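You operate a simulated robot arm through the tools that you are given. There is no shell and no other tool.

You run a simulated robot arm. Do the job below in one go: nothing can be reset, and whatever is moved stays where it is left.

TASK
Shut the rack down: key out, mains off, probe and clip parked.
Fine: key into the strip first; wait until the supply read-out shows 20 V or less, then mains off; probe on the post marked PROBE, clip on the one marked CLIP.
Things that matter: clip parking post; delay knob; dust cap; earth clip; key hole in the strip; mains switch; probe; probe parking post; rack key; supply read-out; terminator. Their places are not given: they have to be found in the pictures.

The check looks at the end state, three seconds after you hand in, the way a careful person would. Anything else that was tipped, shoved, dropped, spilled or broken makes it a failure.

THE ROBOT
A 6-joint arm with a fingered hand, fixed in place. Base frame: the origin is on the floor under the middle of its stand, x ahead of it, y to its left, z up. Lengths are in m, angles in rad, forces in N, time in s.
With the tool pointing down near the work surface it reaches from about 0.1 to 0.5 m from the base axis. Its first joint turns from -2.897 to 2.897 rad. Payload 5 kg.
Tool frame: the origin (TCP) lies between the finger pads and is the grasp point; the fingertips stand 0.036 m ahead of it; z points along the fingers, y is the line along which they close. The gripper opens to 0.12 m; its body begins 0.042 m behind the TCP. The gripper is a hand of 4 fingers: y runs from the thumb to the fingers, the wrist lies at [-0.019, -0.123, -0.211] in the tool frame.
Orientation is that of the tool frame in the base frame, as a unit quaternion [x, y, z, w]. With the fingers straight down and the wrist toward the robot, the tool's x, y and z point along [0, 1, 0], [1, 0, 0] and [0, 0, -1] of the base frame.

THE INTERFACE
- The arm moves only by the tool play_rows. Its argument "series" is text: rows parted by semicolons, each of 6 numbers parted by spaces: the shift along the base's x, y, z in m, then the turn, a rotation vector about the base's x, y, z in degrees. In form: tx ty tz ax ay az; .... A call has 1 to 20 rows; each row is the pose to reach, as a shift and turn from the pose commanded when the call began. Each row takes 0.2 s and may step no farther than 0.05 m and 0.15 rad from the row before; otherwise, the whole call is refused. A pose out of reach is approached as far as the arm can. The call stops where the force on the tool passes 40 N (or 10 N more than at its start, if that is more) or the arm is blocked; 0.2 s more then pass. In this call time passes only in rows, and 0.2 s behind the last. The reply holds the time, the measured pose of the TCP, the force on the tool along the base axes, the opening and the grip force, in the units named above and with some noise, with the torque about the TCP (base axes, N m) and any sound that the robot's microphone picked up.
- Cameras (640 x 400 px; columns grow to the right, rows downward): "scene" is fixed at [0.2201, 0.5002, 1.1268]; the picture's right is [-0.97, -0.25, 0.00], its down [-0.06, 0.25, -0.96] and it looks along [0.24, -0.94, -0.26] (base axes); focal length 323 px, centre (320, 200). "wrist" rides on the gripper at [0.073, -0.101, -0.142] in the tool frame; the picture's right is [-0.79, 0.29, -0.54], its down [-0.56, -0.70, 0.44] and it looks along [-0.25, 0.65, 0.71] (tool axes); focal length 280 px, centre (320, 200).
- grab_frame(camera): a new picture of that camera. No time passes.
- slide_trunk(by): slides the trunk up (or, below 0, down) by that many m; the arm rides with it, the base frame stays. It gives what a move gives, with no picture.
- set_fingers(index, middle, ring, thumb_bend, thumb_turn): sets how far each is bent, from 0 (flat) to 1 (curled in); at 0.3 the hand is open as for a grip, at 0.7 the pads meet at the TCP. One left out holds its place. A second passes; each finger stops where it meets its share of the squeeze, and holds until it gets a number again. It is the only way to open and close the hand. It gives what a move gives, with no picture; readings hold the bend of each and the force on the fingers (four entries, about 0 where the hand has none), thumb and palm. thumb_turn goes from beside the hand (0) to across from the fingers (1), as for a grip.
- point_at(camera, pixels): for up to 12 pixels [column, row] of the newest picture of that camera ("zoom" is the newest enlarged one), the place [x, y, z] in the base frame of the surface seen there, good to about 0.003 m. No time passes.
- inspect(camera, box): a new picture of the part [left, top, right, bottom] of that camera's present view, enlarged. No time passes.
- sign_off(): hands the job in; it is judged then, once.

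Open the gripper and draw the arm clear of the work before you hand the job in, unless the task says otherwise.

The tools are called after "Emit:" as name(argument=value, ...) on one line, values as JSON. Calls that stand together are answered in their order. play_rows: Moves the arm, as the interface text tells. Its arguments: {"type":"object","properties":{"series":{"type":"string"}},"required":["series"]} The other tools are called the same way: slide_trunk (by) moves the trunk up or down; set_fingers (index, middle, ring, thumb_bend, thumb_turn) moves the fingers one by one; grab_frame (camera) takes a picture; point_at (camera, pixels) gives the place of the surface under pixels of a picture; inspect (camera, box) takes an enlarged picture of a part of a camera's view; sign_off () hands the job in.

At the start:

```text
clock: 0.0
eef_pos: [0.4849, -0.5259, 1.2351]
ee_rot: [0.707, 0.707, 0.0, 0.0]
ft_force: [-0.3, 0.2, 0.3]
ft_torque: [-0.01, 0.03, 0.0]
finger_gap: 0.1194
grasp_force: 0.1
shape: jaw
bend: [0.3, 0.3, 0.3, 0.3, 0.98]
finger forces: [0.0, 0.0, 0.0, 0.1, 0.1, 0.0]
trunk travel left (down, up): [-0.685, 0.155]
```

scene: 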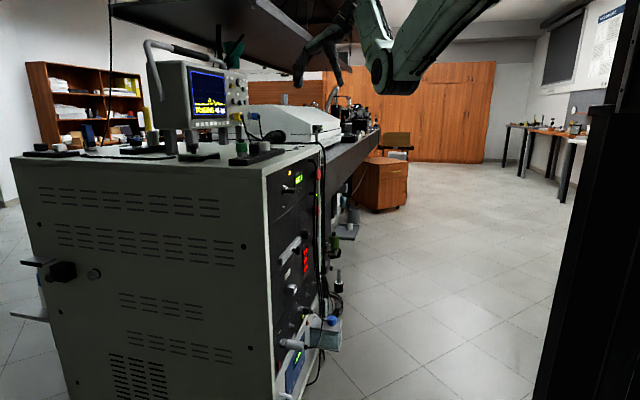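
wrist: 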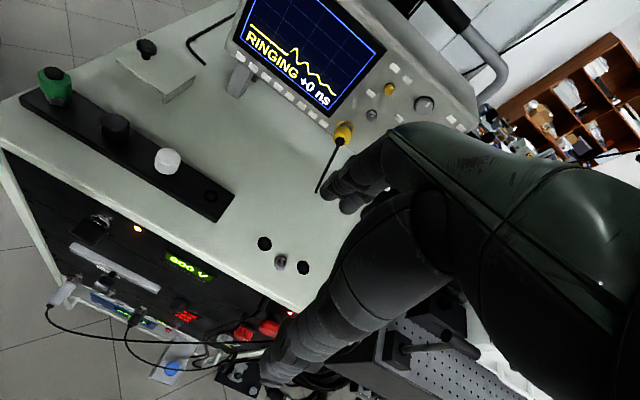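

The wrist picture shows the rack top with a strip (green knob at (55,85), black at (113,128), white at (167,160)), a scope showing RINGING, and the front panel with readouts. I take closer looks at both views before moving.

Emit:
inspect(camera="wrist", box=[0, 180, 320, 380])

Emit:
inspect(camera="wrist", box=[0, 20, 260, 220])

Emit:
inspect(camera="wrist", box=[220, 0, 500, 200])

Emit:
inspect(camera="scene", box=[240, 150, 360, 400])

Emit:
inspect(camera="scene", box=[0, 40, 320, 200])

```text
2.00 times, centred on (160, 280) of wrist
```

zoom: 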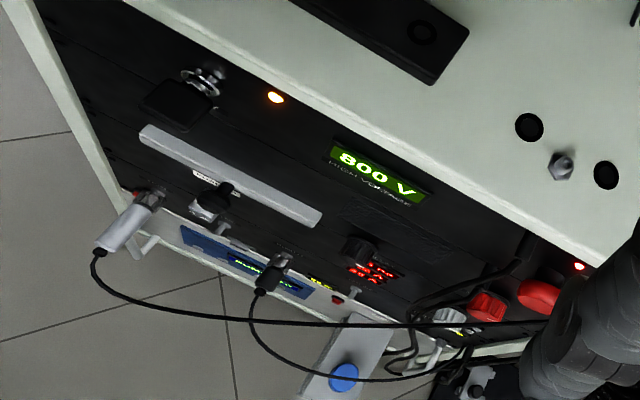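

```text
2.00 times, centred on (130, 120) of wrist
```

zoom: 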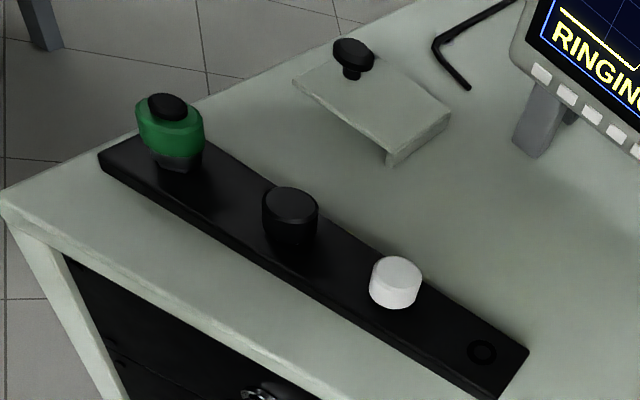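

```text
2.00 times, centred on (360, 100) of wrist
```

zoom: 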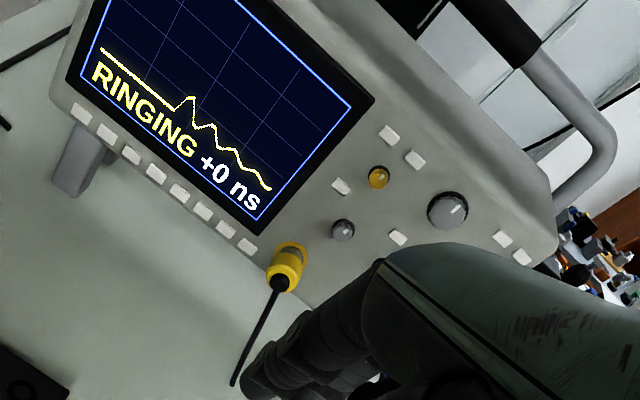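

```text
1.60 times, centred on (300, 275) of scene
```

zoom: 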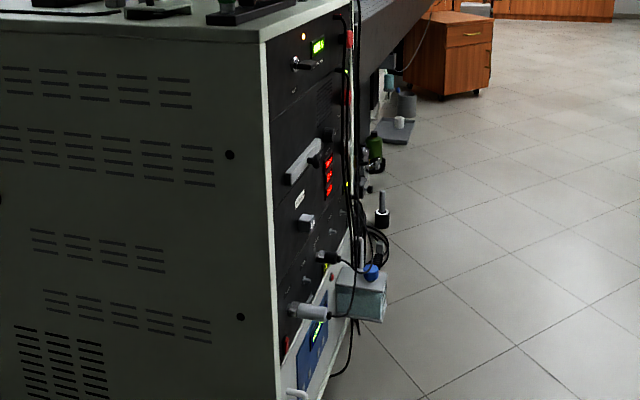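

```text
2.00 times, centred on (160, 120) of scene
```

zoom: 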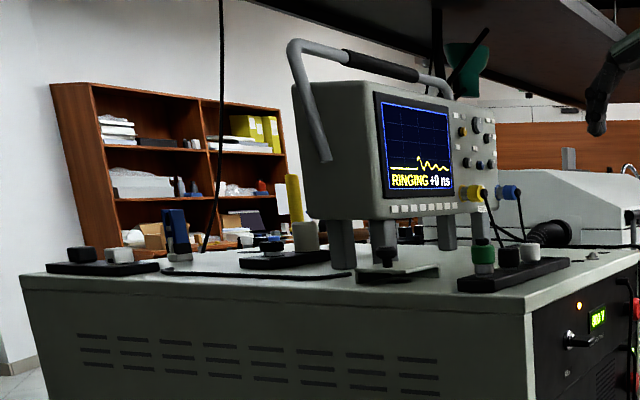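

The overview shows an 800 V read-out on the front panel, a black strip with green/black/white items and an empty hole near (210,196). I measure the places of these things with point_at.

Emit:
point_at(camera="wrist", pixels=[[55, 75], [113, 122], [167, 155], [210, 196], [100, 218], [137, 228], [188, 266], [105, 280], [68, 292], [140, 312], [186, 316], [172, 369]])

Emit:
grab_frame(camera="wrist")

Emit:
grab_frame(camera="scene")

Emit:
point_at(camera="scene", pixels=[[38, 147], [60, 142], [88, 125], [88, 107], [147, 95], [155, 118], [135, 125], [195, 130], [245, 130], [241, 145], [263, 148], [238, 118]])

```text
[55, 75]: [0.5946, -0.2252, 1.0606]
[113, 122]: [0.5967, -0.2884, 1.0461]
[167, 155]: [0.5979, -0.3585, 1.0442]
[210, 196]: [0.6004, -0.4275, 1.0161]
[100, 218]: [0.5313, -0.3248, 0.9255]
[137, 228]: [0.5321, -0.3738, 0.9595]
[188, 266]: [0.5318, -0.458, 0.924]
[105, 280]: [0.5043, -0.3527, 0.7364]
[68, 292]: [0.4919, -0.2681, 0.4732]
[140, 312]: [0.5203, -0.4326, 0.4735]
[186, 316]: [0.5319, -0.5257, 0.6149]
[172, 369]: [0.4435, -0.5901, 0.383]
```

```text
taken
```

wrist: 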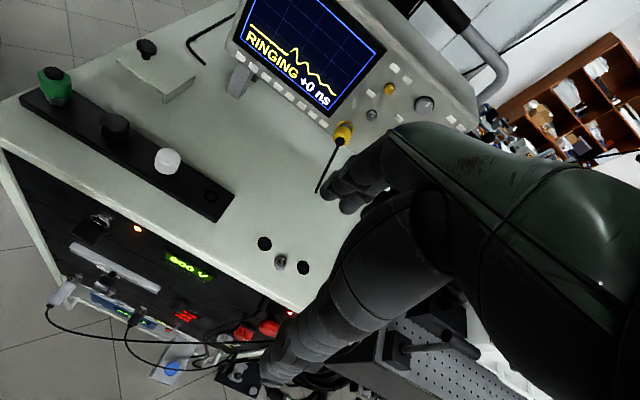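

```text
taken
```

scene: 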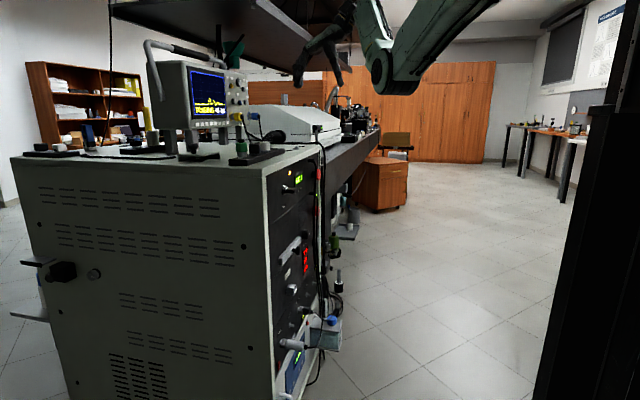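

```text
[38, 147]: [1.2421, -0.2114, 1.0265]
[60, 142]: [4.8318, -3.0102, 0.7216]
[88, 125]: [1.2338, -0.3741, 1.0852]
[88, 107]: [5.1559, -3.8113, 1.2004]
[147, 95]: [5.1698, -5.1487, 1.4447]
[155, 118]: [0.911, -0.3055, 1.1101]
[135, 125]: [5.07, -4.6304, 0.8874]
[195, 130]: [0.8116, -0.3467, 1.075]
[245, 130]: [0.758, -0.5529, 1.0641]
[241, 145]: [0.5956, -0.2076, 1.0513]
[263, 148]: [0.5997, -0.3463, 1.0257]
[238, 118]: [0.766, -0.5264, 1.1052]
```

The front panel lies at x≈0.53 and the strip hole at about (0.600,-0.428,1.016). I zoom further into the panel and the top to identify things.

Emit:
inspect(camera="wrist", box=[50, 190, 210, 290])

Emit:
inspect(camera="wrist", box=[40, 260, 200, 360])

Emit:
inspect(camera="wrist", box=[160, 290, 320, 400])

Emit:
inspect(camera="scene", box=[270, 250, 350, 390])

Emit:
inspect(camera="scene", box=[180, 90, 340, 190])

Emit:
inspect(camera="scene", box=[20, 90, 180, 190])

```text
4.00 times, centred on (130, 240) of wrist
```

zoom: 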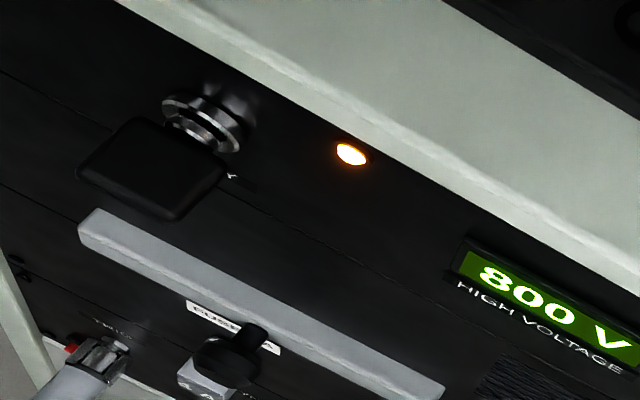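

```text
4.00 times, centred on (120, 310) of wrist
```

zoom: 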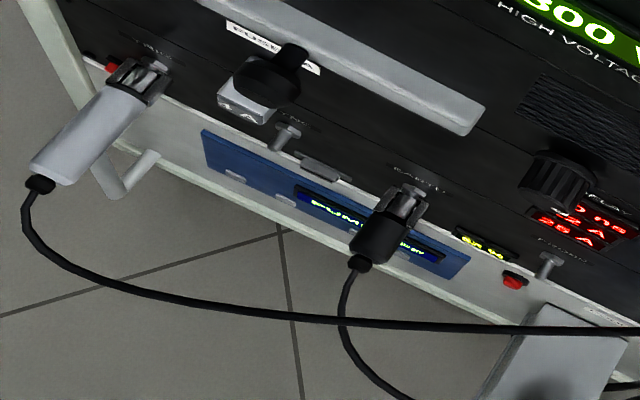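

```text
3.64 times, centred on (240, 345) of wrist
```

zoom: 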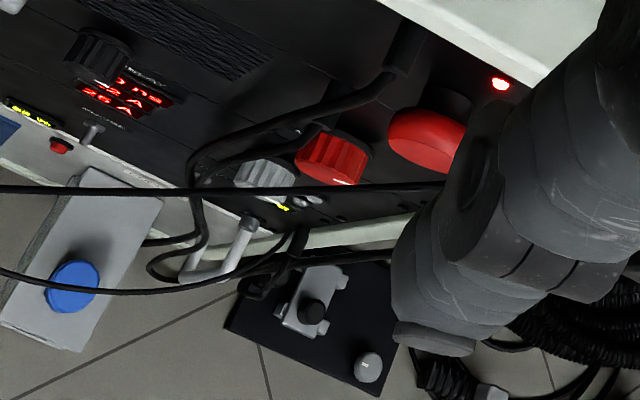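

```text
2.86 times, centred on (310, 320) of scene
```

zoom: 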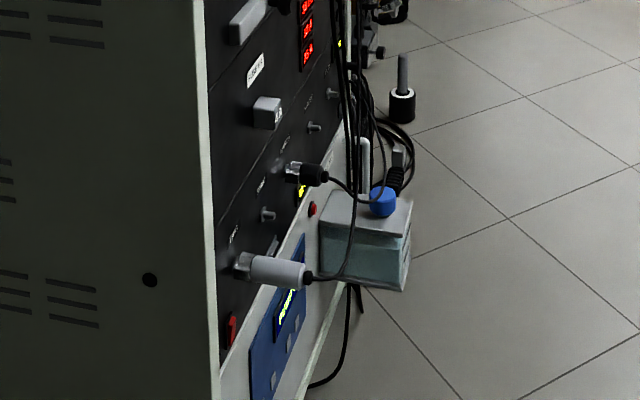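

```text
4.00 times, centred on (260, 140) of scene
```

zoom: 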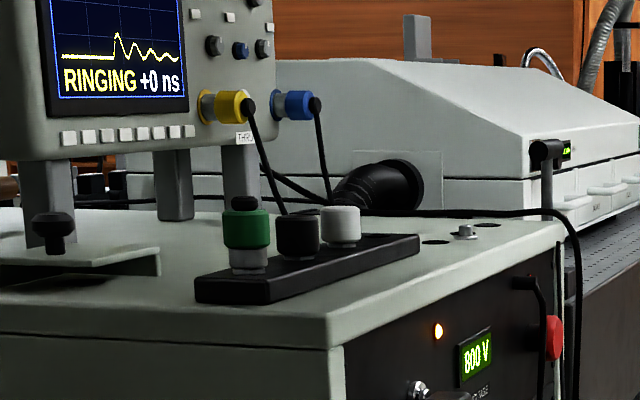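

```text
4.00 times, centred on (100, 140) of scene
```

zoom: 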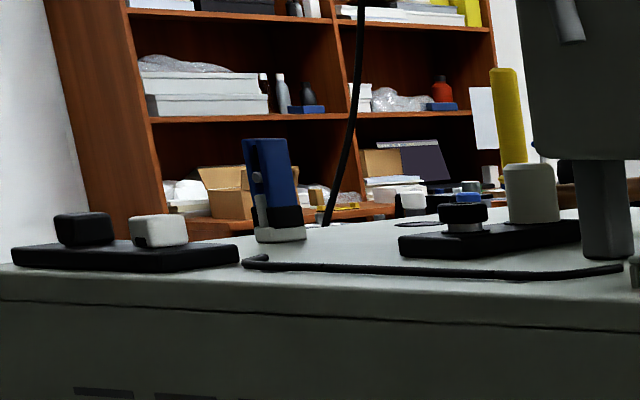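

The panel needs a frontal view: I retract the hand 0.1 m in -x and tilt it up 45° about y so that the wrist camera looks straight at the panel.

Emit:
play_rows(series="-0.03 0 0 0 0 0; -0.06 0 0 0 -7.5 0; -0.08 0 0 0 -15 0; -0.10 0 0 0 -22.5 0; -0.10 0 0 0 -30 0; -0.10 0 0 0 -37.5 0; -0.10 0 0 0 -45 0")

Emit:
grab_frame(camera="wrist")

Emit:
grab_frame(camera="scene")

```text
clock: 1.6
eef_pos: [0.385, -0.525, 1.2342]
ee_rot: [0.653, 0.653, 0.271, 0.272]
ft_force: [0.5, 0.1, 1.0]
ft_torque: [0.03, -0.01, -0.01]
finger_gap: 0.1195
grasp_force: 0.2
shape: jaw
bend: [0.3, 0.3, 0.3, 0.3, 0.98]
finger forces: [0.0, 0.1, 0.1, 0.1, 0.0, 0.0]
out of reach, approached as far as the arm can: row 1
trunk travel left (down, up): [-0.685, 0.155]
```

```text
taken
```

wrist: 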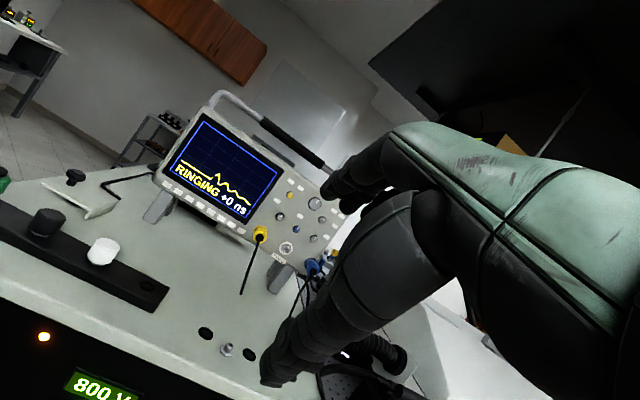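

```text
taken
```

scene: 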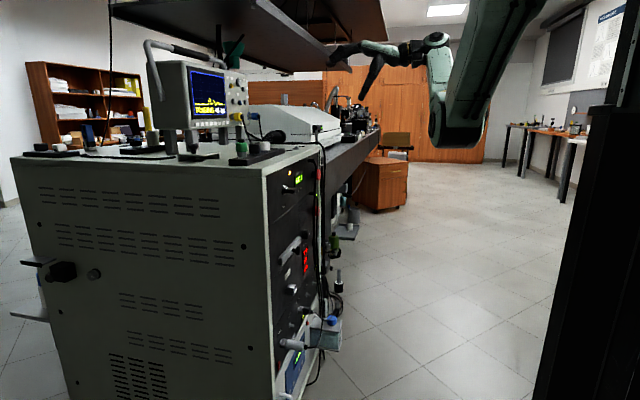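

The arm is now clear of the rack top; the panel is below the view. I slide the trunk down 0.25 m to bring the camera level with the panel.

Emit:
slide_trunk(by=-0.25)

Emit:
grab_frame(camera="wrist")

Emit:
grab_frame(camera="scene")

```text
clock: 4.2
eef_pos: [0.3849, -0.5241, 0.9845]
ee_rot: [0.653, 0.653, 0.271, 0.271]
ft_force: [-1.1, 0.9, 0.5]
ft_torque: [0.0, -0.02, 0.0]
finger_gap: 0.1196
grasp_force: 0.0
shape: jaw
bend: [0.3, 0.3, 0.3, 0.3, 0.98]
finger forces: [0.0, 0.0, 0.0, 0.0, 0.1, 0.1]
trunk travel left (down, up): [-0.435, 0.405]
```

```text
taken
```

wrist: 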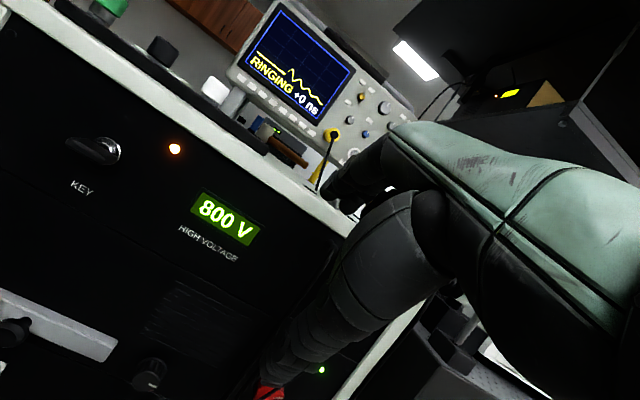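

```text
taken
```

scene: 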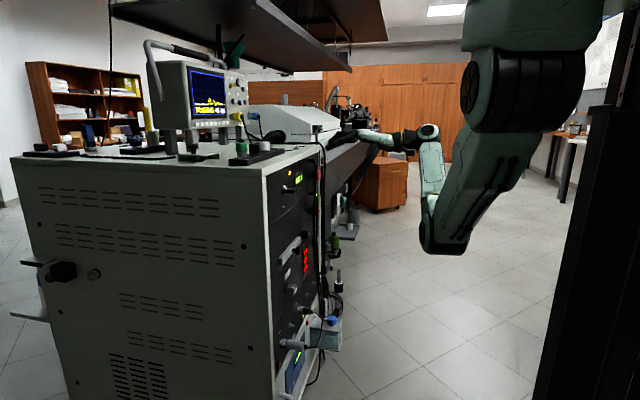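

The panel shows the KEY lock with the black key at (95,150) and the 800 V read-out. I zoom on the key and measure its points, then look farther.

Emit:
inspect(camera="wrist", box=[40, 100, 200, 210])

Emit:
point_at(camera="wrist", pixels=[[80, 145], [92, 152], [105, 160], [108, 147], [82, 188], [174, 149], [225, 220], [15, 330], [100, 345], [150, 375], [215, 88], [160, 50]])

```text
3.64 times, centred on (120, 155) of wrist
```

zoom: 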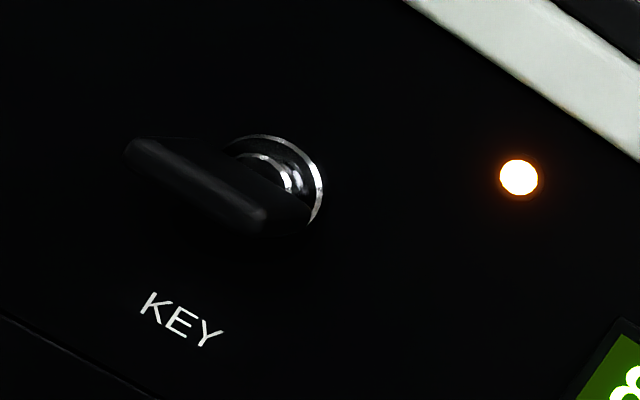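

```text
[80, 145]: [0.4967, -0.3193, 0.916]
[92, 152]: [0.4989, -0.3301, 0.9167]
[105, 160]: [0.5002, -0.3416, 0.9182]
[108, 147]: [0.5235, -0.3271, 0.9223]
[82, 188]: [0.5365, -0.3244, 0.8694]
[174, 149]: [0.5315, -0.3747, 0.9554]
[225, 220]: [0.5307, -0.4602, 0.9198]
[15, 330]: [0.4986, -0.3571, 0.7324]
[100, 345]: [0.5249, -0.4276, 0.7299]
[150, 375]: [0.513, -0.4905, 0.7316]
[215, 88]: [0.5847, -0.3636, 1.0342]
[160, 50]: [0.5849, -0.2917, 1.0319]
```

The key head lies flat/horizontal at about x 0.497–0.52, y −0.33, z 0.917. Next I slide the trunk down another 0.2 m and move 0.1 m in +y to view the lower panel.

Emit:
slide_trunk(by=-0.2)

Emit:
play_rows(series="0 0.04 0 0 0 0; 0 0.08 0 0 0 0; 0 0.12 0 0 0 0")

Emit:
grab_frame(camera="wrist")

Emit:
grab_frame(camera="scene")

```text
clock: 6.3
eef_pos: [0.385, -0.5235, 0.7862]
ee_rot: [0.653, 0.653, 0.27, 0.271]
ft_force: [0.4, 0.1, 0.2]
ft_torque: [0.0, -0.01, 0.02]
finger_gap: 0.1196
grasp_force: 0.1
shape: jaw
bend: [0.3, 0.3, 0.3, 0.3, 0.98]
finger forces: [0.0, 0.0, 0.0, 0.0, 0.0, 0.0]
trunk travel left (down, up): [-0.235, 0.605]
```

```text
clock: 7.2
eef_pos: [0.3862, -0.4031, 0.7853]
ee_rot: [0.654, 0.653, 0.27, 0.27]
ft_force: [0.2, -0.2, 0.2]
ft_torque: [-0.04, -0.02, 0.01]
finger_gap: 0.1196
grasp_force: 0.0
shape: jaw
bend: [0.3, 0.3, 0.3, 0.3, 0.98]
finger forces: [0.1, 0.0, 0.0, 0.0, 0.0, 0.0]
trunk travel left (down, up): [-0.235, 0.605]
```

```text
taken
```

wrist: 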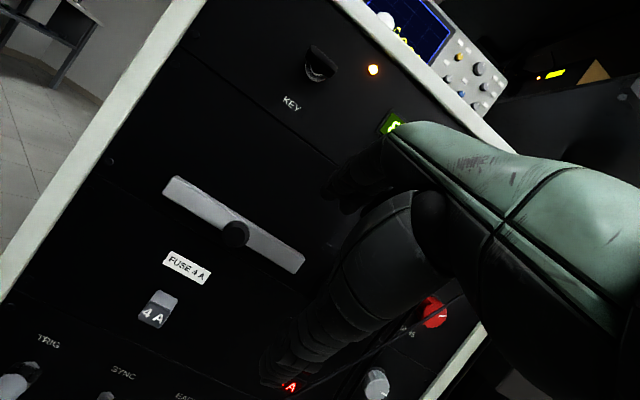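

```text
taken
```

scene: 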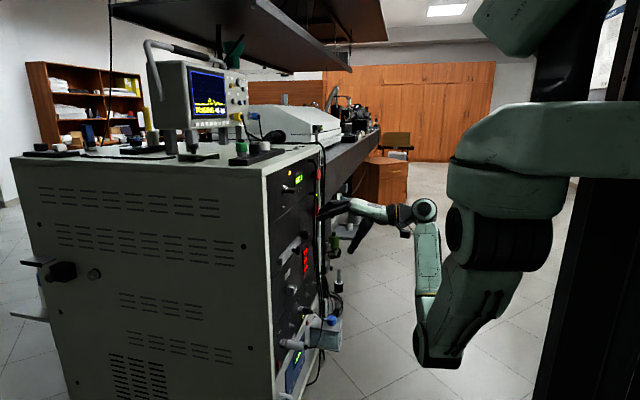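

Labels FUSE 4 A, TRIG, SYNC, EA… appear. I slide down another 0.2 m to read the lower panel, keeping the hand well in front of it.

Emit:
inspect(camera="scene", box=[260, 180, 360, 390])

Emit:
slide_trunk(by=-0.17)

Emit:
grab_frame(camera="wrist")

Emit:
grab_frame(camera="scene")

```text
1.90 times, centred on (310, 285) of scene
```

zoom: 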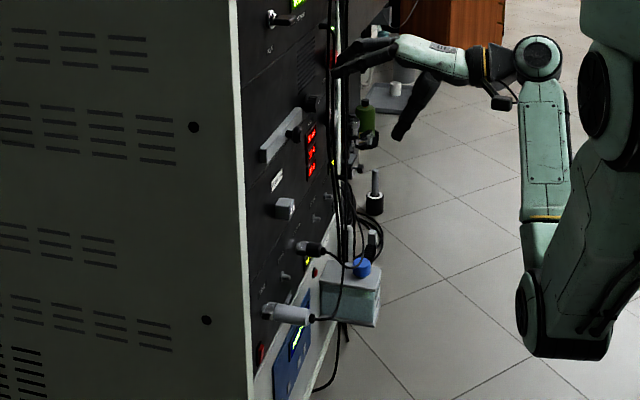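

```text
clock: 9.1
eef_pos: [0.3864, -0.4035, 0.6153]
ee_rot: [0.653, 0.654, 0.27, 0.271]
ft_force: [0.3, -0.4, 0.1]
ft_torque: [0.02, 0.0, -0.01]
finger_gap: 0.1197
grasp_force: 0.1
shape: jaw
bend: [0.3, 0.3, 0.3, 0.3, 0.98]
finger forces: [0.0, 0.0, 0.0, 0.1, 0.0, 0.1]
trunk travel left (down, up): [-0.065, 0.775]
```

```text
taken
```

wrist: 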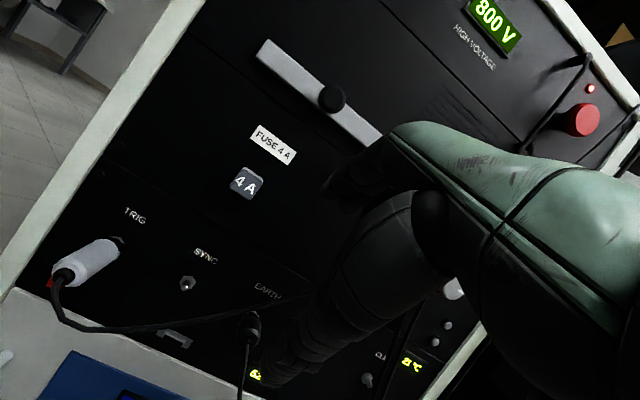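

```text
taken
```

scene: 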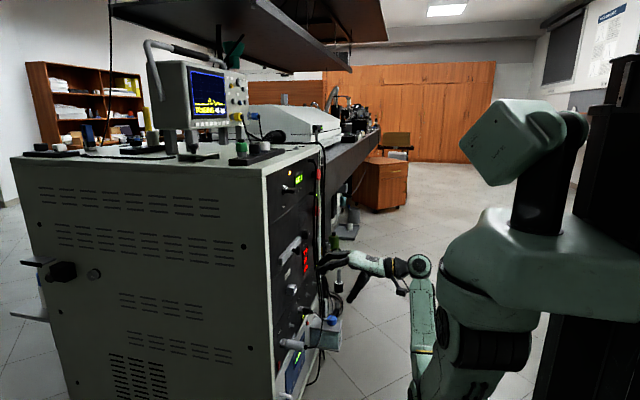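

TRIG carries the grey probe at (85,260), SYNC is an empty connector at (187,283), EARTH carries the black clip at (248,325), and a "CL…" post is at (367,380). I zoom and measure.

Emit:
inspect(camera="wrist", box=[20, 190, 240, 360])

Emit:
inspect(camera="wrist", box=[220, 260, 480, 400])

Emit:
point_at(camera="wrist", pixels=[[75, 262], [110, 243], [62, 275], [187, 282], [250, 322], [247, 340], [367, 380], [245, 182], [330, 98], [175, 340], [275, 150], [580, 120]])

Emit:
inspect(camera="scene", box=[260, 230, 360, 400])

```text
2.35 times, centred on (130, 275) of wrist
```

zoom: 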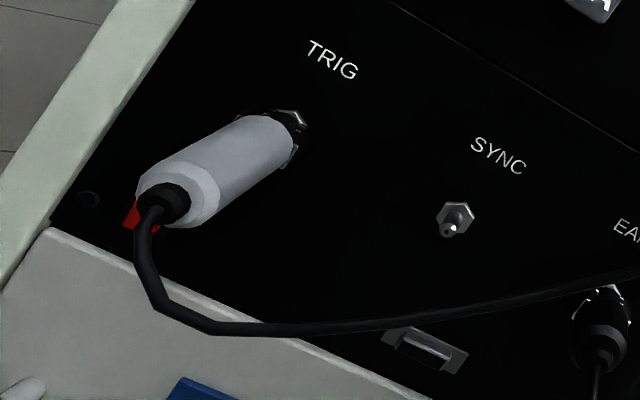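

```text
2.46 times, centred on (350, 330) of wrist
```

zoom: 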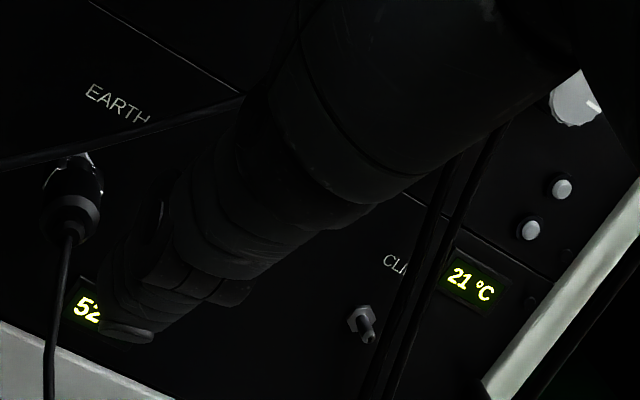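

```text
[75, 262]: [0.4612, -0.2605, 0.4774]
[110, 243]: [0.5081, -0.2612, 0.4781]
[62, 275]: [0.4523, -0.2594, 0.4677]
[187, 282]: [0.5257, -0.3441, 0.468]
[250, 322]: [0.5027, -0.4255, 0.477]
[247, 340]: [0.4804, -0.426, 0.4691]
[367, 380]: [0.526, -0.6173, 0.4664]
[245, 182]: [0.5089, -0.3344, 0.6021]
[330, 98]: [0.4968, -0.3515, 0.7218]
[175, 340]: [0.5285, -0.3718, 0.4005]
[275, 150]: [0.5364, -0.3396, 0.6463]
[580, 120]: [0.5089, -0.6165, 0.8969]
```

```text
2.35 times, centred on (310, 315) of scene
```

zoom: 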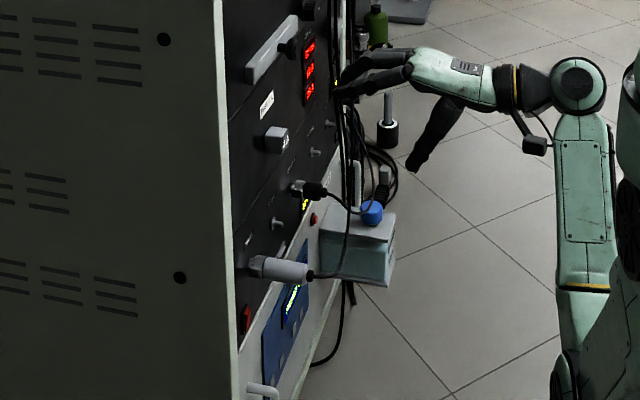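

The TRIG/EARTH/SYNC/CLIP row lies around z≈0.47–0.48. The part between EARTH and CLIP is hidden behind the hand, so I shift 0.14 m in −y to see it.

Emit:
play_rows(series="0 -0.04 0 0 0 0; 0 -0.08 0 0 0 0; 0 -0.12 0 0 0 0; 0 -0.16 0 0 0 0; 0 -0.18 0 0 0 0")

Emit:
grab_frame(camera="wrist")

Emit:
grab_frame(camera="scene")

```text
clock: 10.3
eef_pos: [0.3858, -0.5838, 0.6157]
ee_rot: [0.654, 0.653, 0.271, 0.271]
ft_force: [0.3, -0.4, 0.3]
ft_torque: [-0.01, -0.02, 0.0]
finger_gap: 0.1198
grasp_force: 0.1
shape: jaw
bend: [0.3, 0.3, 0.3, 0.3, 0.98]
finger forces: [0.1, 0.0, 0.0, 0.0, 0.1, 0.1]
trunk travel left (down, up): [-0.065, 0.775]
```

```text
taken
```

wrist: 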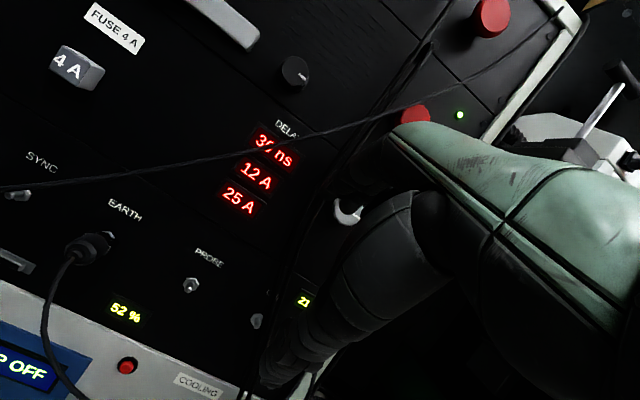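

```text
taken
```

scene: 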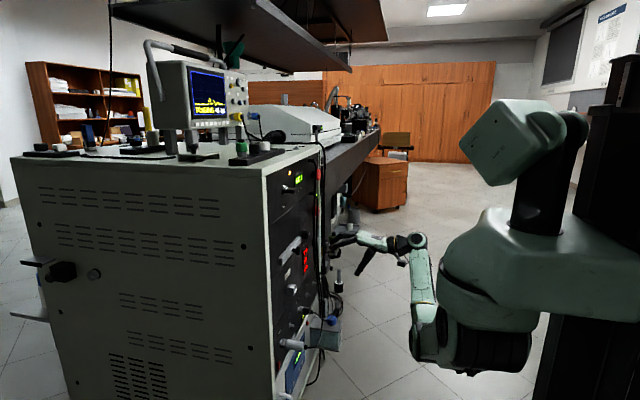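

PROBE post appears at (190,285) and another post at (257,322), with DELAY knob at (295,72). I zoom and measure those; the mains switch still has to be found (red rocker near TRIG or red knobs at right).

Emit:
inspect(camera="wrist", box=[0, 200, 320, 400])

Emit:
inspect(camera="wrist", box=[220, 0, 540, 200])

Emit:
point_at(camera="wrist", pixels=[[190, 285], [186, 292], [257, 322], [97, 243], [65, 250], [20, 195], [295, 72], [490, 15], [415, 112], [127, 366], [300, 128], [350, 212]])

Emit:
inspect(camera="scene", box=[265, 300, 345, 400])

Emit:
inspect(camera="scene", box=[270, 150, 350, 250])

```text
2.00 times, centred on (160, 300) of wrist
```

zoom: 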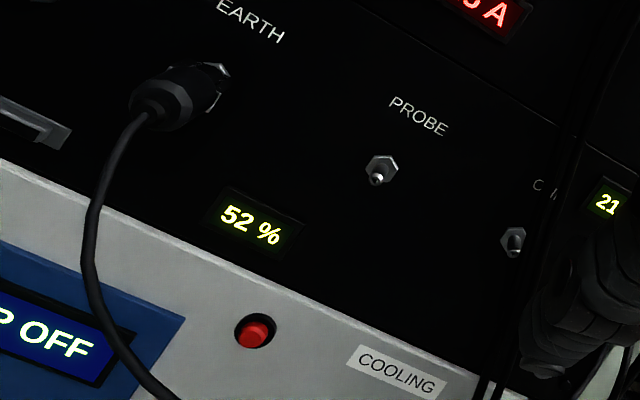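

```text
2.00 times, centred on (380, 100) of wrist
```

zoom: 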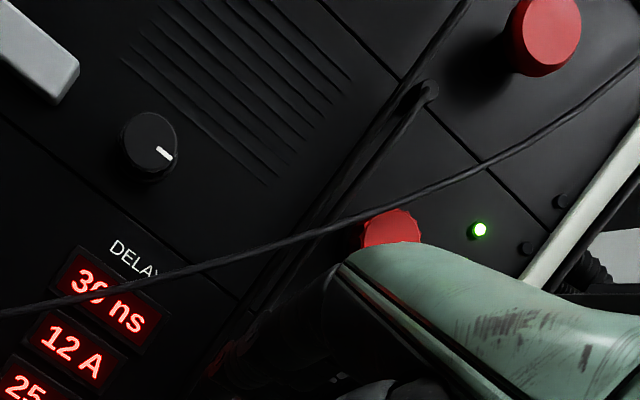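

```text
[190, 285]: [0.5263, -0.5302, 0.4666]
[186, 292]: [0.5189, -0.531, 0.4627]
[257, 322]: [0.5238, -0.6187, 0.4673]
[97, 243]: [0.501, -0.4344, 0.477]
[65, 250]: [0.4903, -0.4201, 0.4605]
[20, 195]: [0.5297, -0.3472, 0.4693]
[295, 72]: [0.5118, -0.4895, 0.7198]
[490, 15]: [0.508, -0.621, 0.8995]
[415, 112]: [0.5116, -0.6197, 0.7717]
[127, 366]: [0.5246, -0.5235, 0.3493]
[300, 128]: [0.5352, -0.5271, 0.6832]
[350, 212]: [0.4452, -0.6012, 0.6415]
```

```text
4.00 times, centred on (305, 350) of scene
```

zoom: 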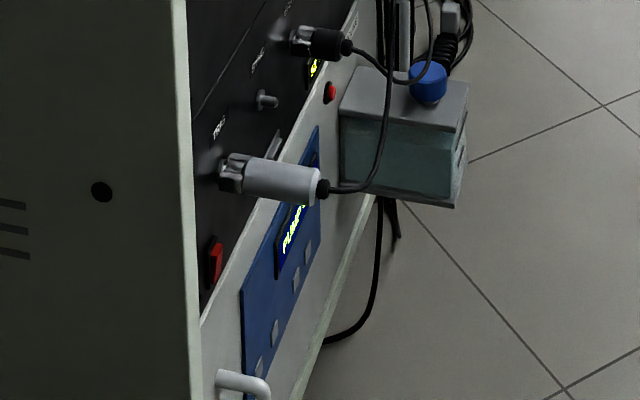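

```text
4.00 times, centred on (310, 200) of scene
```

zoom: 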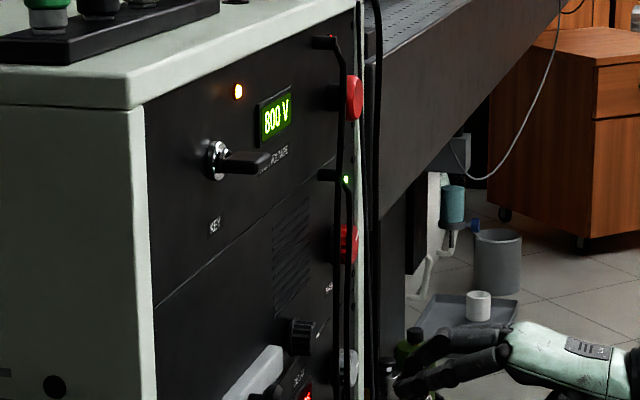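

PROBE post is at about (0.52,-0.531,0.465) and CLIP post at (0.524,-0.618,0.467). The red rocker seen left below TRIG is likely the mains switch; I move back +y and lower to inspect it and the probe collar.

Emit:
play_rows(series="0 0.04 0 0 0 0; 0 0.08 0 0 0 0; 0 0.12 0 0 0 0; 0 0.16 0 0 0 0; 0 0.20 0 0 0 0; 0 0.24 -0.02 0 0 0; 0 0.28 -0.05 0 0 0; 0 0.28 -0.08 0 0 0")

Emit:
grab_frame(camera="wrist")

Emit:
grab_frame(camera="scene")

```text
clock: 12.1
eef_pos: [0.3822, -0.3018, 0.5326]
ee_rot: [0.653, 0.653, 0.271, 0.271]
ft_force: [0.0, 0.4, 0.3]
ft_torque: [-0.04, 0.02, 0.01]
finger_gap: 0.1196
grasp_force: 0.0
shape: jaw
bend: [0.3, 0.3, 0.3, 0.3, 0.98]
finger forces: [0.0, 0.0, 0.0, 0.1, 0.0, 0.1]
trunk travel left (down, up): [-0.065, 0.775]
```

```text
taken
```

wrist: 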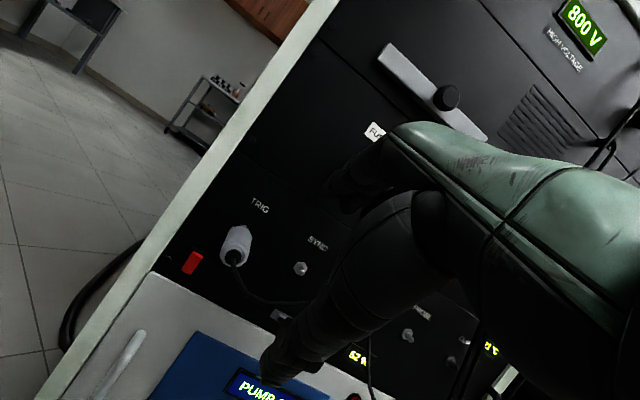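

```text
taken
```

scene: 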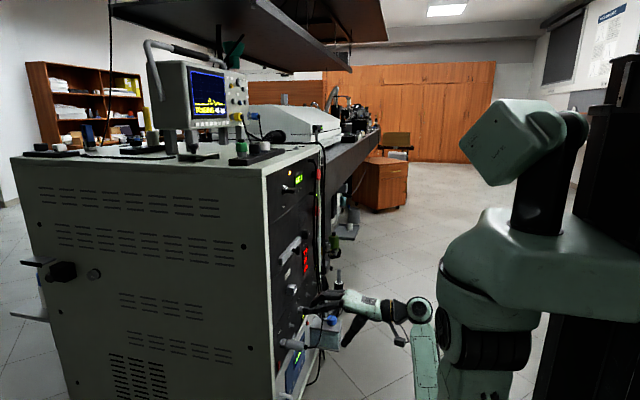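

The red rocker is at wrist (193,263), with the probe at (236,245) and the SYNC pin at (300,268). I zoom on each.

Emit:
inspect(camera="wrist", box=[170, 240, 234, 280])

Emit:
inspect(camera="wrist", box=[200, 210, 280, 280])

Emit:
inspect(camera="wrist", box=[280, 225, 344, 290])

Emit:
inspect(camera="scene", box=[280, 325, 330, 375])

Emit:
inspect(camera="scene", box=[290, 300, 340, 330])

Emit:
point_at(camera="wrist", pixels=[[193, 257], [190, 268], [196, 255], [188, 272], [240, 235], [235, 258], [230, 243], [300, 268], [170, 255], [300, 300]])

```text
10.00 times, centred on (202, 260) of wrist
```

zoom: 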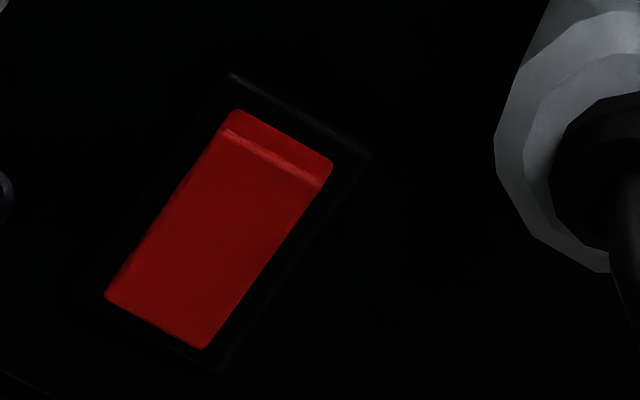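

```text
5.71 times, centred on (240, 245) of wrist
```

zoom: 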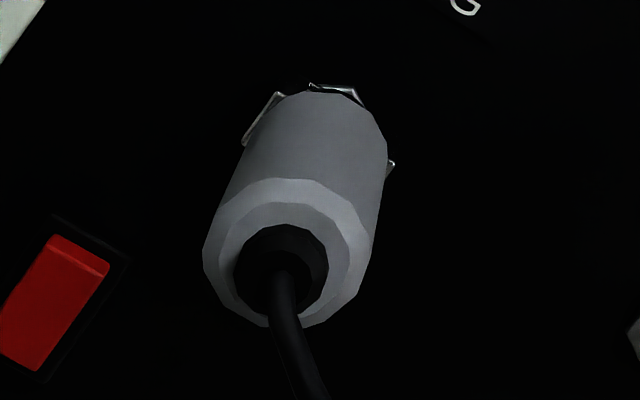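

```text
6.15 times, centred on (312, 258) of wrist
```

zoom: 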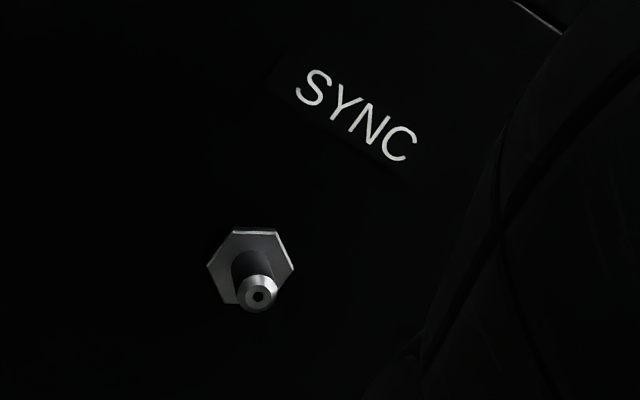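

```text
8.00 times, centred on (305, 350) of scene
```

zoom: 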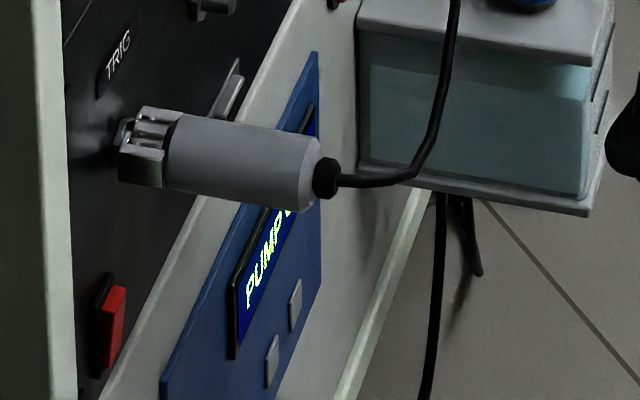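

```text
12.80 times, centred on (315, 315) of scene
```

zoom: 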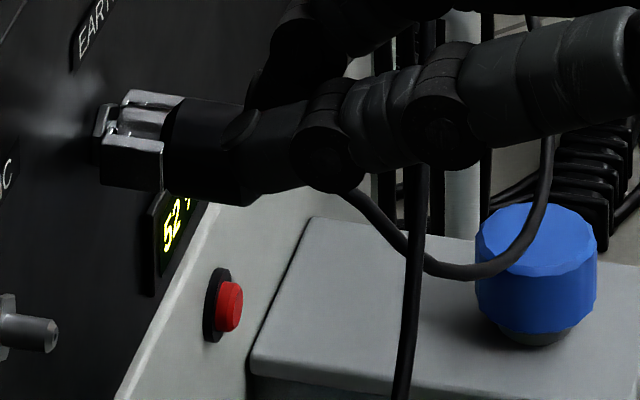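

```text
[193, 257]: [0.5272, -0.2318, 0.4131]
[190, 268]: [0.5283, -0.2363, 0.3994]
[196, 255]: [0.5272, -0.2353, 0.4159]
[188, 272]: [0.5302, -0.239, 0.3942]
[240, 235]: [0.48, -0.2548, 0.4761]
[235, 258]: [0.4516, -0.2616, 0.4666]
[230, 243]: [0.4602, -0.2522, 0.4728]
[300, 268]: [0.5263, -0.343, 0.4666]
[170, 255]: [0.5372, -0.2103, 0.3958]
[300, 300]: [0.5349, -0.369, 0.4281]
```

The probe has spring jaws gripping a pin (pull straight off), and the red rocker at about (0.528,-0.234,0.405) has its top end standing out. Now I go up to examine the key lock closely: trunk up 0.3 m.

Emit:
slide_trunk(by=0.32)

Emit:
grab_frame(camera="wrist")

Emit:
inspect(camera="scene", box=[275, 165, 315, 205])

Emit:
inspect(camera="scene", box=[225, 125, 305, 175])

```text
clock: 15.2
eef_pos: [0.382, -0.3019, 0.8521]
ee_rot: [0.653, 0.653, 0.271, 0.271]
ft_force: [-0.8, 0.7, 0.2]
ft_torque: [-0.01, 0.0, 0.04]
finger_gap: 0.1196
grasp_force: 0.1
shape: jaw
bend: [0.3, 0.3, 0.3, 0.3, 0.98]
finger forces: [0.1, 0.0, 0.0, 0.0, 0.0, 0.0]
trunk travel left (down, up): [-0.385, 0.455]
```

```text
taken
```

wrist: 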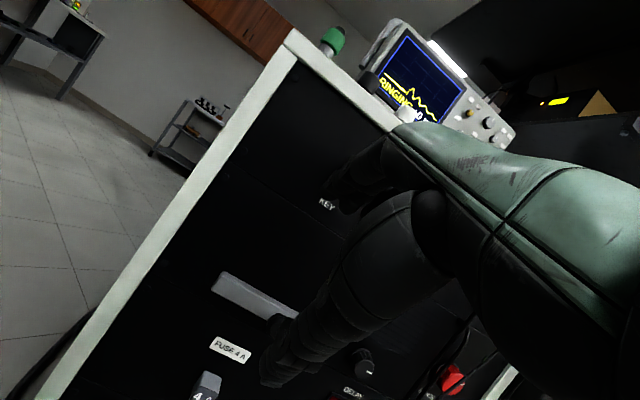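

```text
10.00 times, centred on (295, 185) of scene
```

zoom: 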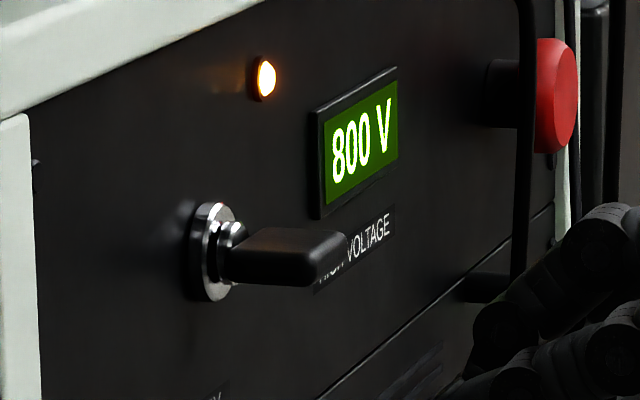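

```text
8.00 times, centred on (265, 150) of scene
```

zoom: 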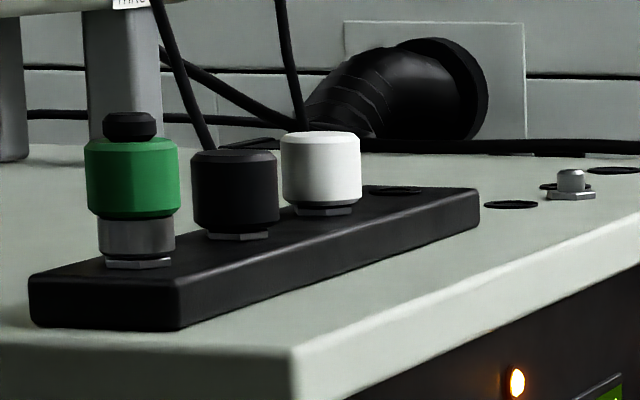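

The key has a flat horizontal head on a round stem; the strip hole is visible as a ring at zoom (395,190). I measure the strip hole and neighbours from this enlarged view.

Emit:
point_at(camera="zoom", pixels=[[395, 190], [370, 189], [420, 190], [395, 186], [395, 194], [320, 150], [235, 170], [130, 165], [130, 125], [470, 195], [300, 235], [180, 300]])

Emit:
inspect(camera="scene", box=[284, 180, 300, 192])

Emit:
point_at(camera="scene", pixels=[[288, 189], [291, 190], [294, 190.5], [297, 190], [300, 190], [303, 191], [306, 190], [308, 190]])

```text
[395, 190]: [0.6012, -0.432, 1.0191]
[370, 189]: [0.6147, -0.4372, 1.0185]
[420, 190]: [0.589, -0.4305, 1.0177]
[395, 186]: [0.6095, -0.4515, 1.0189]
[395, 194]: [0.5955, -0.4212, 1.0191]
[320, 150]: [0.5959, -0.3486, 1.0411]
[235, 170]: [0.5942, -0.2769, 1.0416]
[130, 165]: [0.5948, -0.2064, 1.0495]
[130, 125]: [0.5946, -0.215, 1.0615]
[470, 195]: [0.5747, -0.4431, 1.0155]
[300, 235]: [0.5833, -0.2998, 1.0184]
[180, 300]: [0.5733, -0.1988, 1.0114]
```

```text
16.00 times, centred on (292, 186) of scene
```

zoom: 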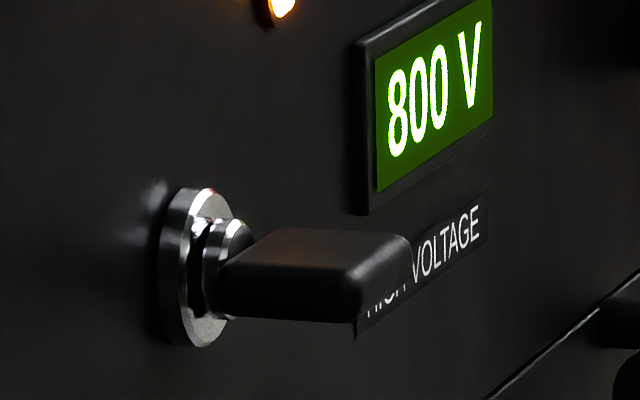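

```text
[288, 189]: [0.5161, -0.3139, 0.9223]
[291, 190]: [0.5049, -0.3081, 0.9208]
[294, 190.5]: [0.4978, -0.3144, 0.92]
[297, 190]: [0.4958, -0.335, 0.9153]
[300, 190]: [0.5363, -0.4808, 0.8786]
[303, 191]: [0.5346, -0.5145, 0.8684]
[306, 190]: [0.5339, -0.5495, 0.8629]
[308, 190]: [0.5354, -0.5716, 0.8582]
```

The lock is clear in the zoom; I measure the key head's corners and the bezel from it.

Emit:
point_at(camera="zoom", pixels=[[222, 295], [355, 300], [290, 290], [300, 245], [390, 242], [240, 250], [225, 240], [200, 205], [185, 300], [170, 250], [375, 290], [355, 318]])

```text
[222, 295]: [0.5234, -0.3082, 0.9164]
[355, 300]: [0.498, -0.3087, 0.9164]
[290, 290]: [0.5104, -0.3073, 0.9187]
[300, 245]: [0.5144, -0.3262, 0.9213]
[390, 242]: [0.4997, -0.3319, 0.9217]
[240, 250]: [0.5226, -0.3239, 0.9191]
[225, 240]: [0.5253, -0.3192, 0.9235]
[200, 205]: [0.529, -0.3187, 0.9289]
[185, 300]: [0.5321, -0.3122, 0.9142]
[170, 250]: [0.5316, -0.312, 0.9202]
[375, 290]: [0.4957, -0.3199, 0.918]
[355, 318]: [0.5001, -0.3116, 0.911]
```

The key head spans x 0.4955–0.523, y −0.308…−0.345, z 0.911–0.922. I half-close the hand and tilt it to point straight forward (+x) at a stand-off of x≈0.40 level with the key.

Emit:
set_fingers(index=0.45, middle=0.45, ring=0.45, thumb_bend=0.45, thumb_turn=1.0)

Emit:
play_rows(series="0 0 0.01 0 -7.5 0; 0 0 0.02 0 -15 0; 0.005 -0.01 0.03 0 -22.5 0; 0.01 -0.02 0.045 0 -30 0; 0.015 -0.024 0.055 0 -37.5 0; 0.018 -0.024 0.0645 0 -45 0")

Emit:
grab_frame(camera="wrist")

Emit:
grab_frame(camera="scene")

Emit:
inspect(camera="scene", box=[270, 150, 350, 210])

```text
clock: 16.2
eef_pos: [0.3825, -0.3031, 0.8537]
ee_rot: [0.653, 0.653, 0.271, 0.271]
ft_force: [-0.3, 0.8, 0.0]
ft_torque: [0.0, 0.03, 0.0]
finger_gap: 0.0798
grasp_force: 0.0
shape: fingers
bend: [0.45, 0.45, 0.45, 0.45, 0.99]
finger forces: [0.0, 0.0, 0.0, 0.0, 0.0, 0.0]
trunk travel left (down, up): [-0.385, 0.455]
```

```text
clock: 17.6
eef_pos: [0.4023, -0.3263, 0.9165]
ee_rot: [0.5, 0.499, 0.5, 0.5]
ft_force: [-0.6, 0.5, -0.5]
ft_torque: [0.01, 0.02, 0.0]
finger_gap: 0.0798
grasp_force: 0.0
shape: fingers
bend: [0.45, 0.45, 0.45, 0.45, 0.99]
finger forces: [0.0, 0.0, 0.1, 0.1, 0.0, 0.0]
trunk travel left (down, up): [-0.385, 0.455]
```

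```text
taken
```

wrist: 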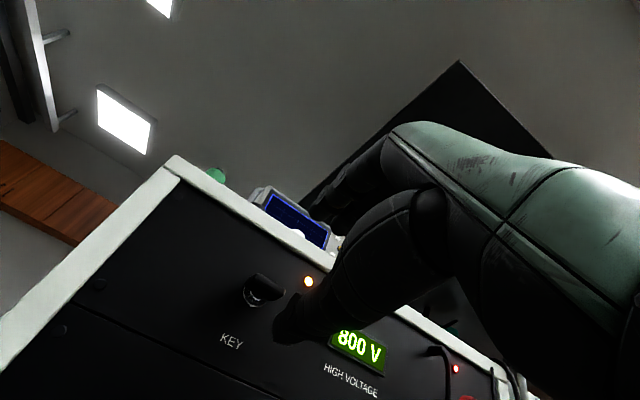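

```text
taken
```

scene: 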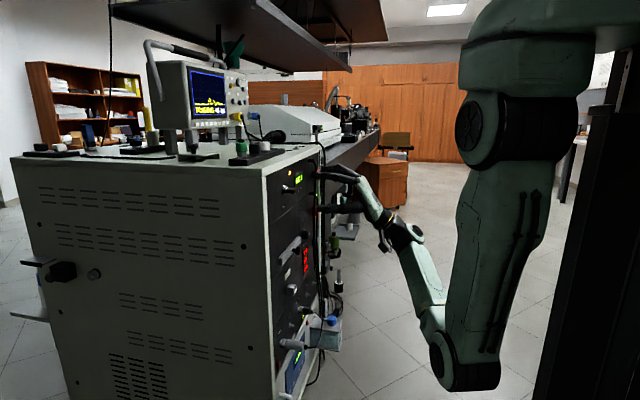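

```text
6.67 times, centred on (310, 180) of scene
```

zoom: 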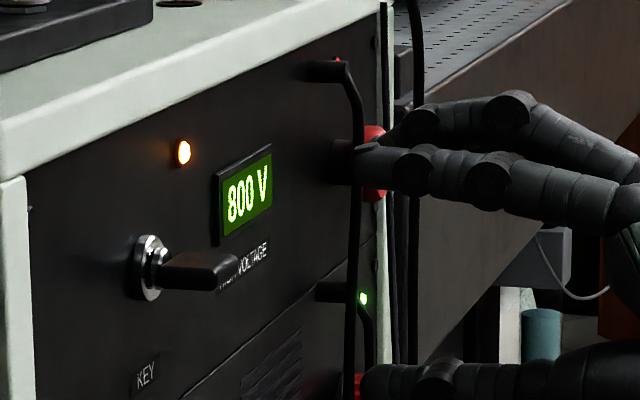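

The hand points forward with fingers above and thumb below. I measure the fingertips in this zoom to confirm alignment with the key before approaching.

Emit:
point_at(camera="zoom", pixels=[[362, 160], [370, 180], [400, 175], [400, 125], [425, 110], [368, 385], [420, 380], [150, 265], [320, 72], [350, 205]])

```text
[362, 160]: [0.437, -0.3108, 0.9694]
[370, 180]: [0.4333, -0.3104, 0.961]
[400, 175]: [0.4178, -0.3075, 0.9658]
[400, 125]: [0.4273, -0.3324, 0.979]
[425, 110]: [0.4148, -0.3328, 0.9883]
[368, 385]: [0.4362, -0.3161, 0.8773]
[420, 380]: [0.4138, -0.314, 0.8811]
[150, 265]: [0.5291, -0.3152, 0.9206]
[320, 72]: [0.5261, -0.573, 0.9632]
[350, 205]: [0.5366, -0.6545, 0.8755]
```

Fingertips are at x≈0.437 (TCP+0.036), fingers above and thumb below the key's level. I approach +0.08 m in x so the tips reach x≈0.518, just short of the lock bezel.

Emit:
play_rows(series="0.02 0 0 0 0 0; 0.04 0 0 0 0 0; 0.06 0 0 0 0 0; 0.07 0 0 0 0 0; 0.08 0 0 0 0 0")

Emit:
inspect(camera="scene", box=[270, 160, 334, 210])

Emit:
grab_frame(camera="wrist")

```text
clock: 18.8
eef_pos: [0.4824, -0.3261, 0.9178]
ee_rot: [0.502, 0.5, 0.5, 0.499]
ft_force: [0.1, 0.0, 0.6]
ft_torque: [0.0, -0.01, 0.0]
finger_gap: 0.0796
grasp_force: 0.1
shape: fingers
bend: [0.45, 0.45, 0.45, 0.45, 0.99]
finger forces: [0.0, 0.0, 0.0, 0.0, 0.0, 0.0]
trunk travel left (down, up): [-0.385, 0.455]
```

```text
8.00 times, centred on (302, 185) of scene
```

zoom: 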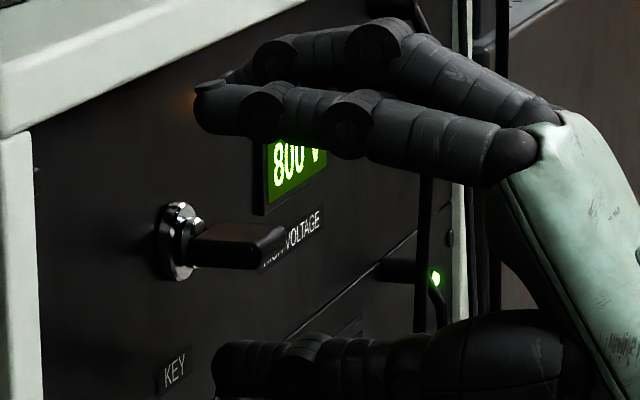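

```text
taken
```

wrist: 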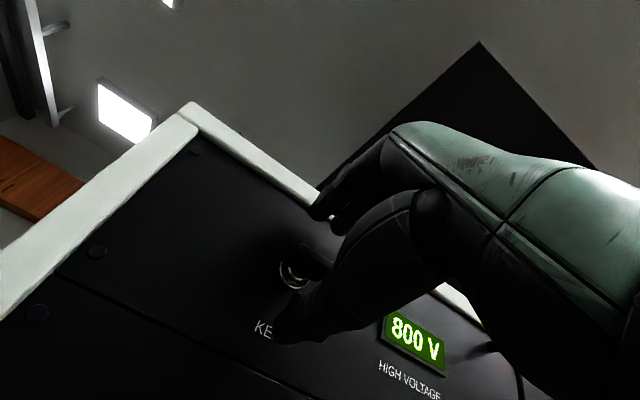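

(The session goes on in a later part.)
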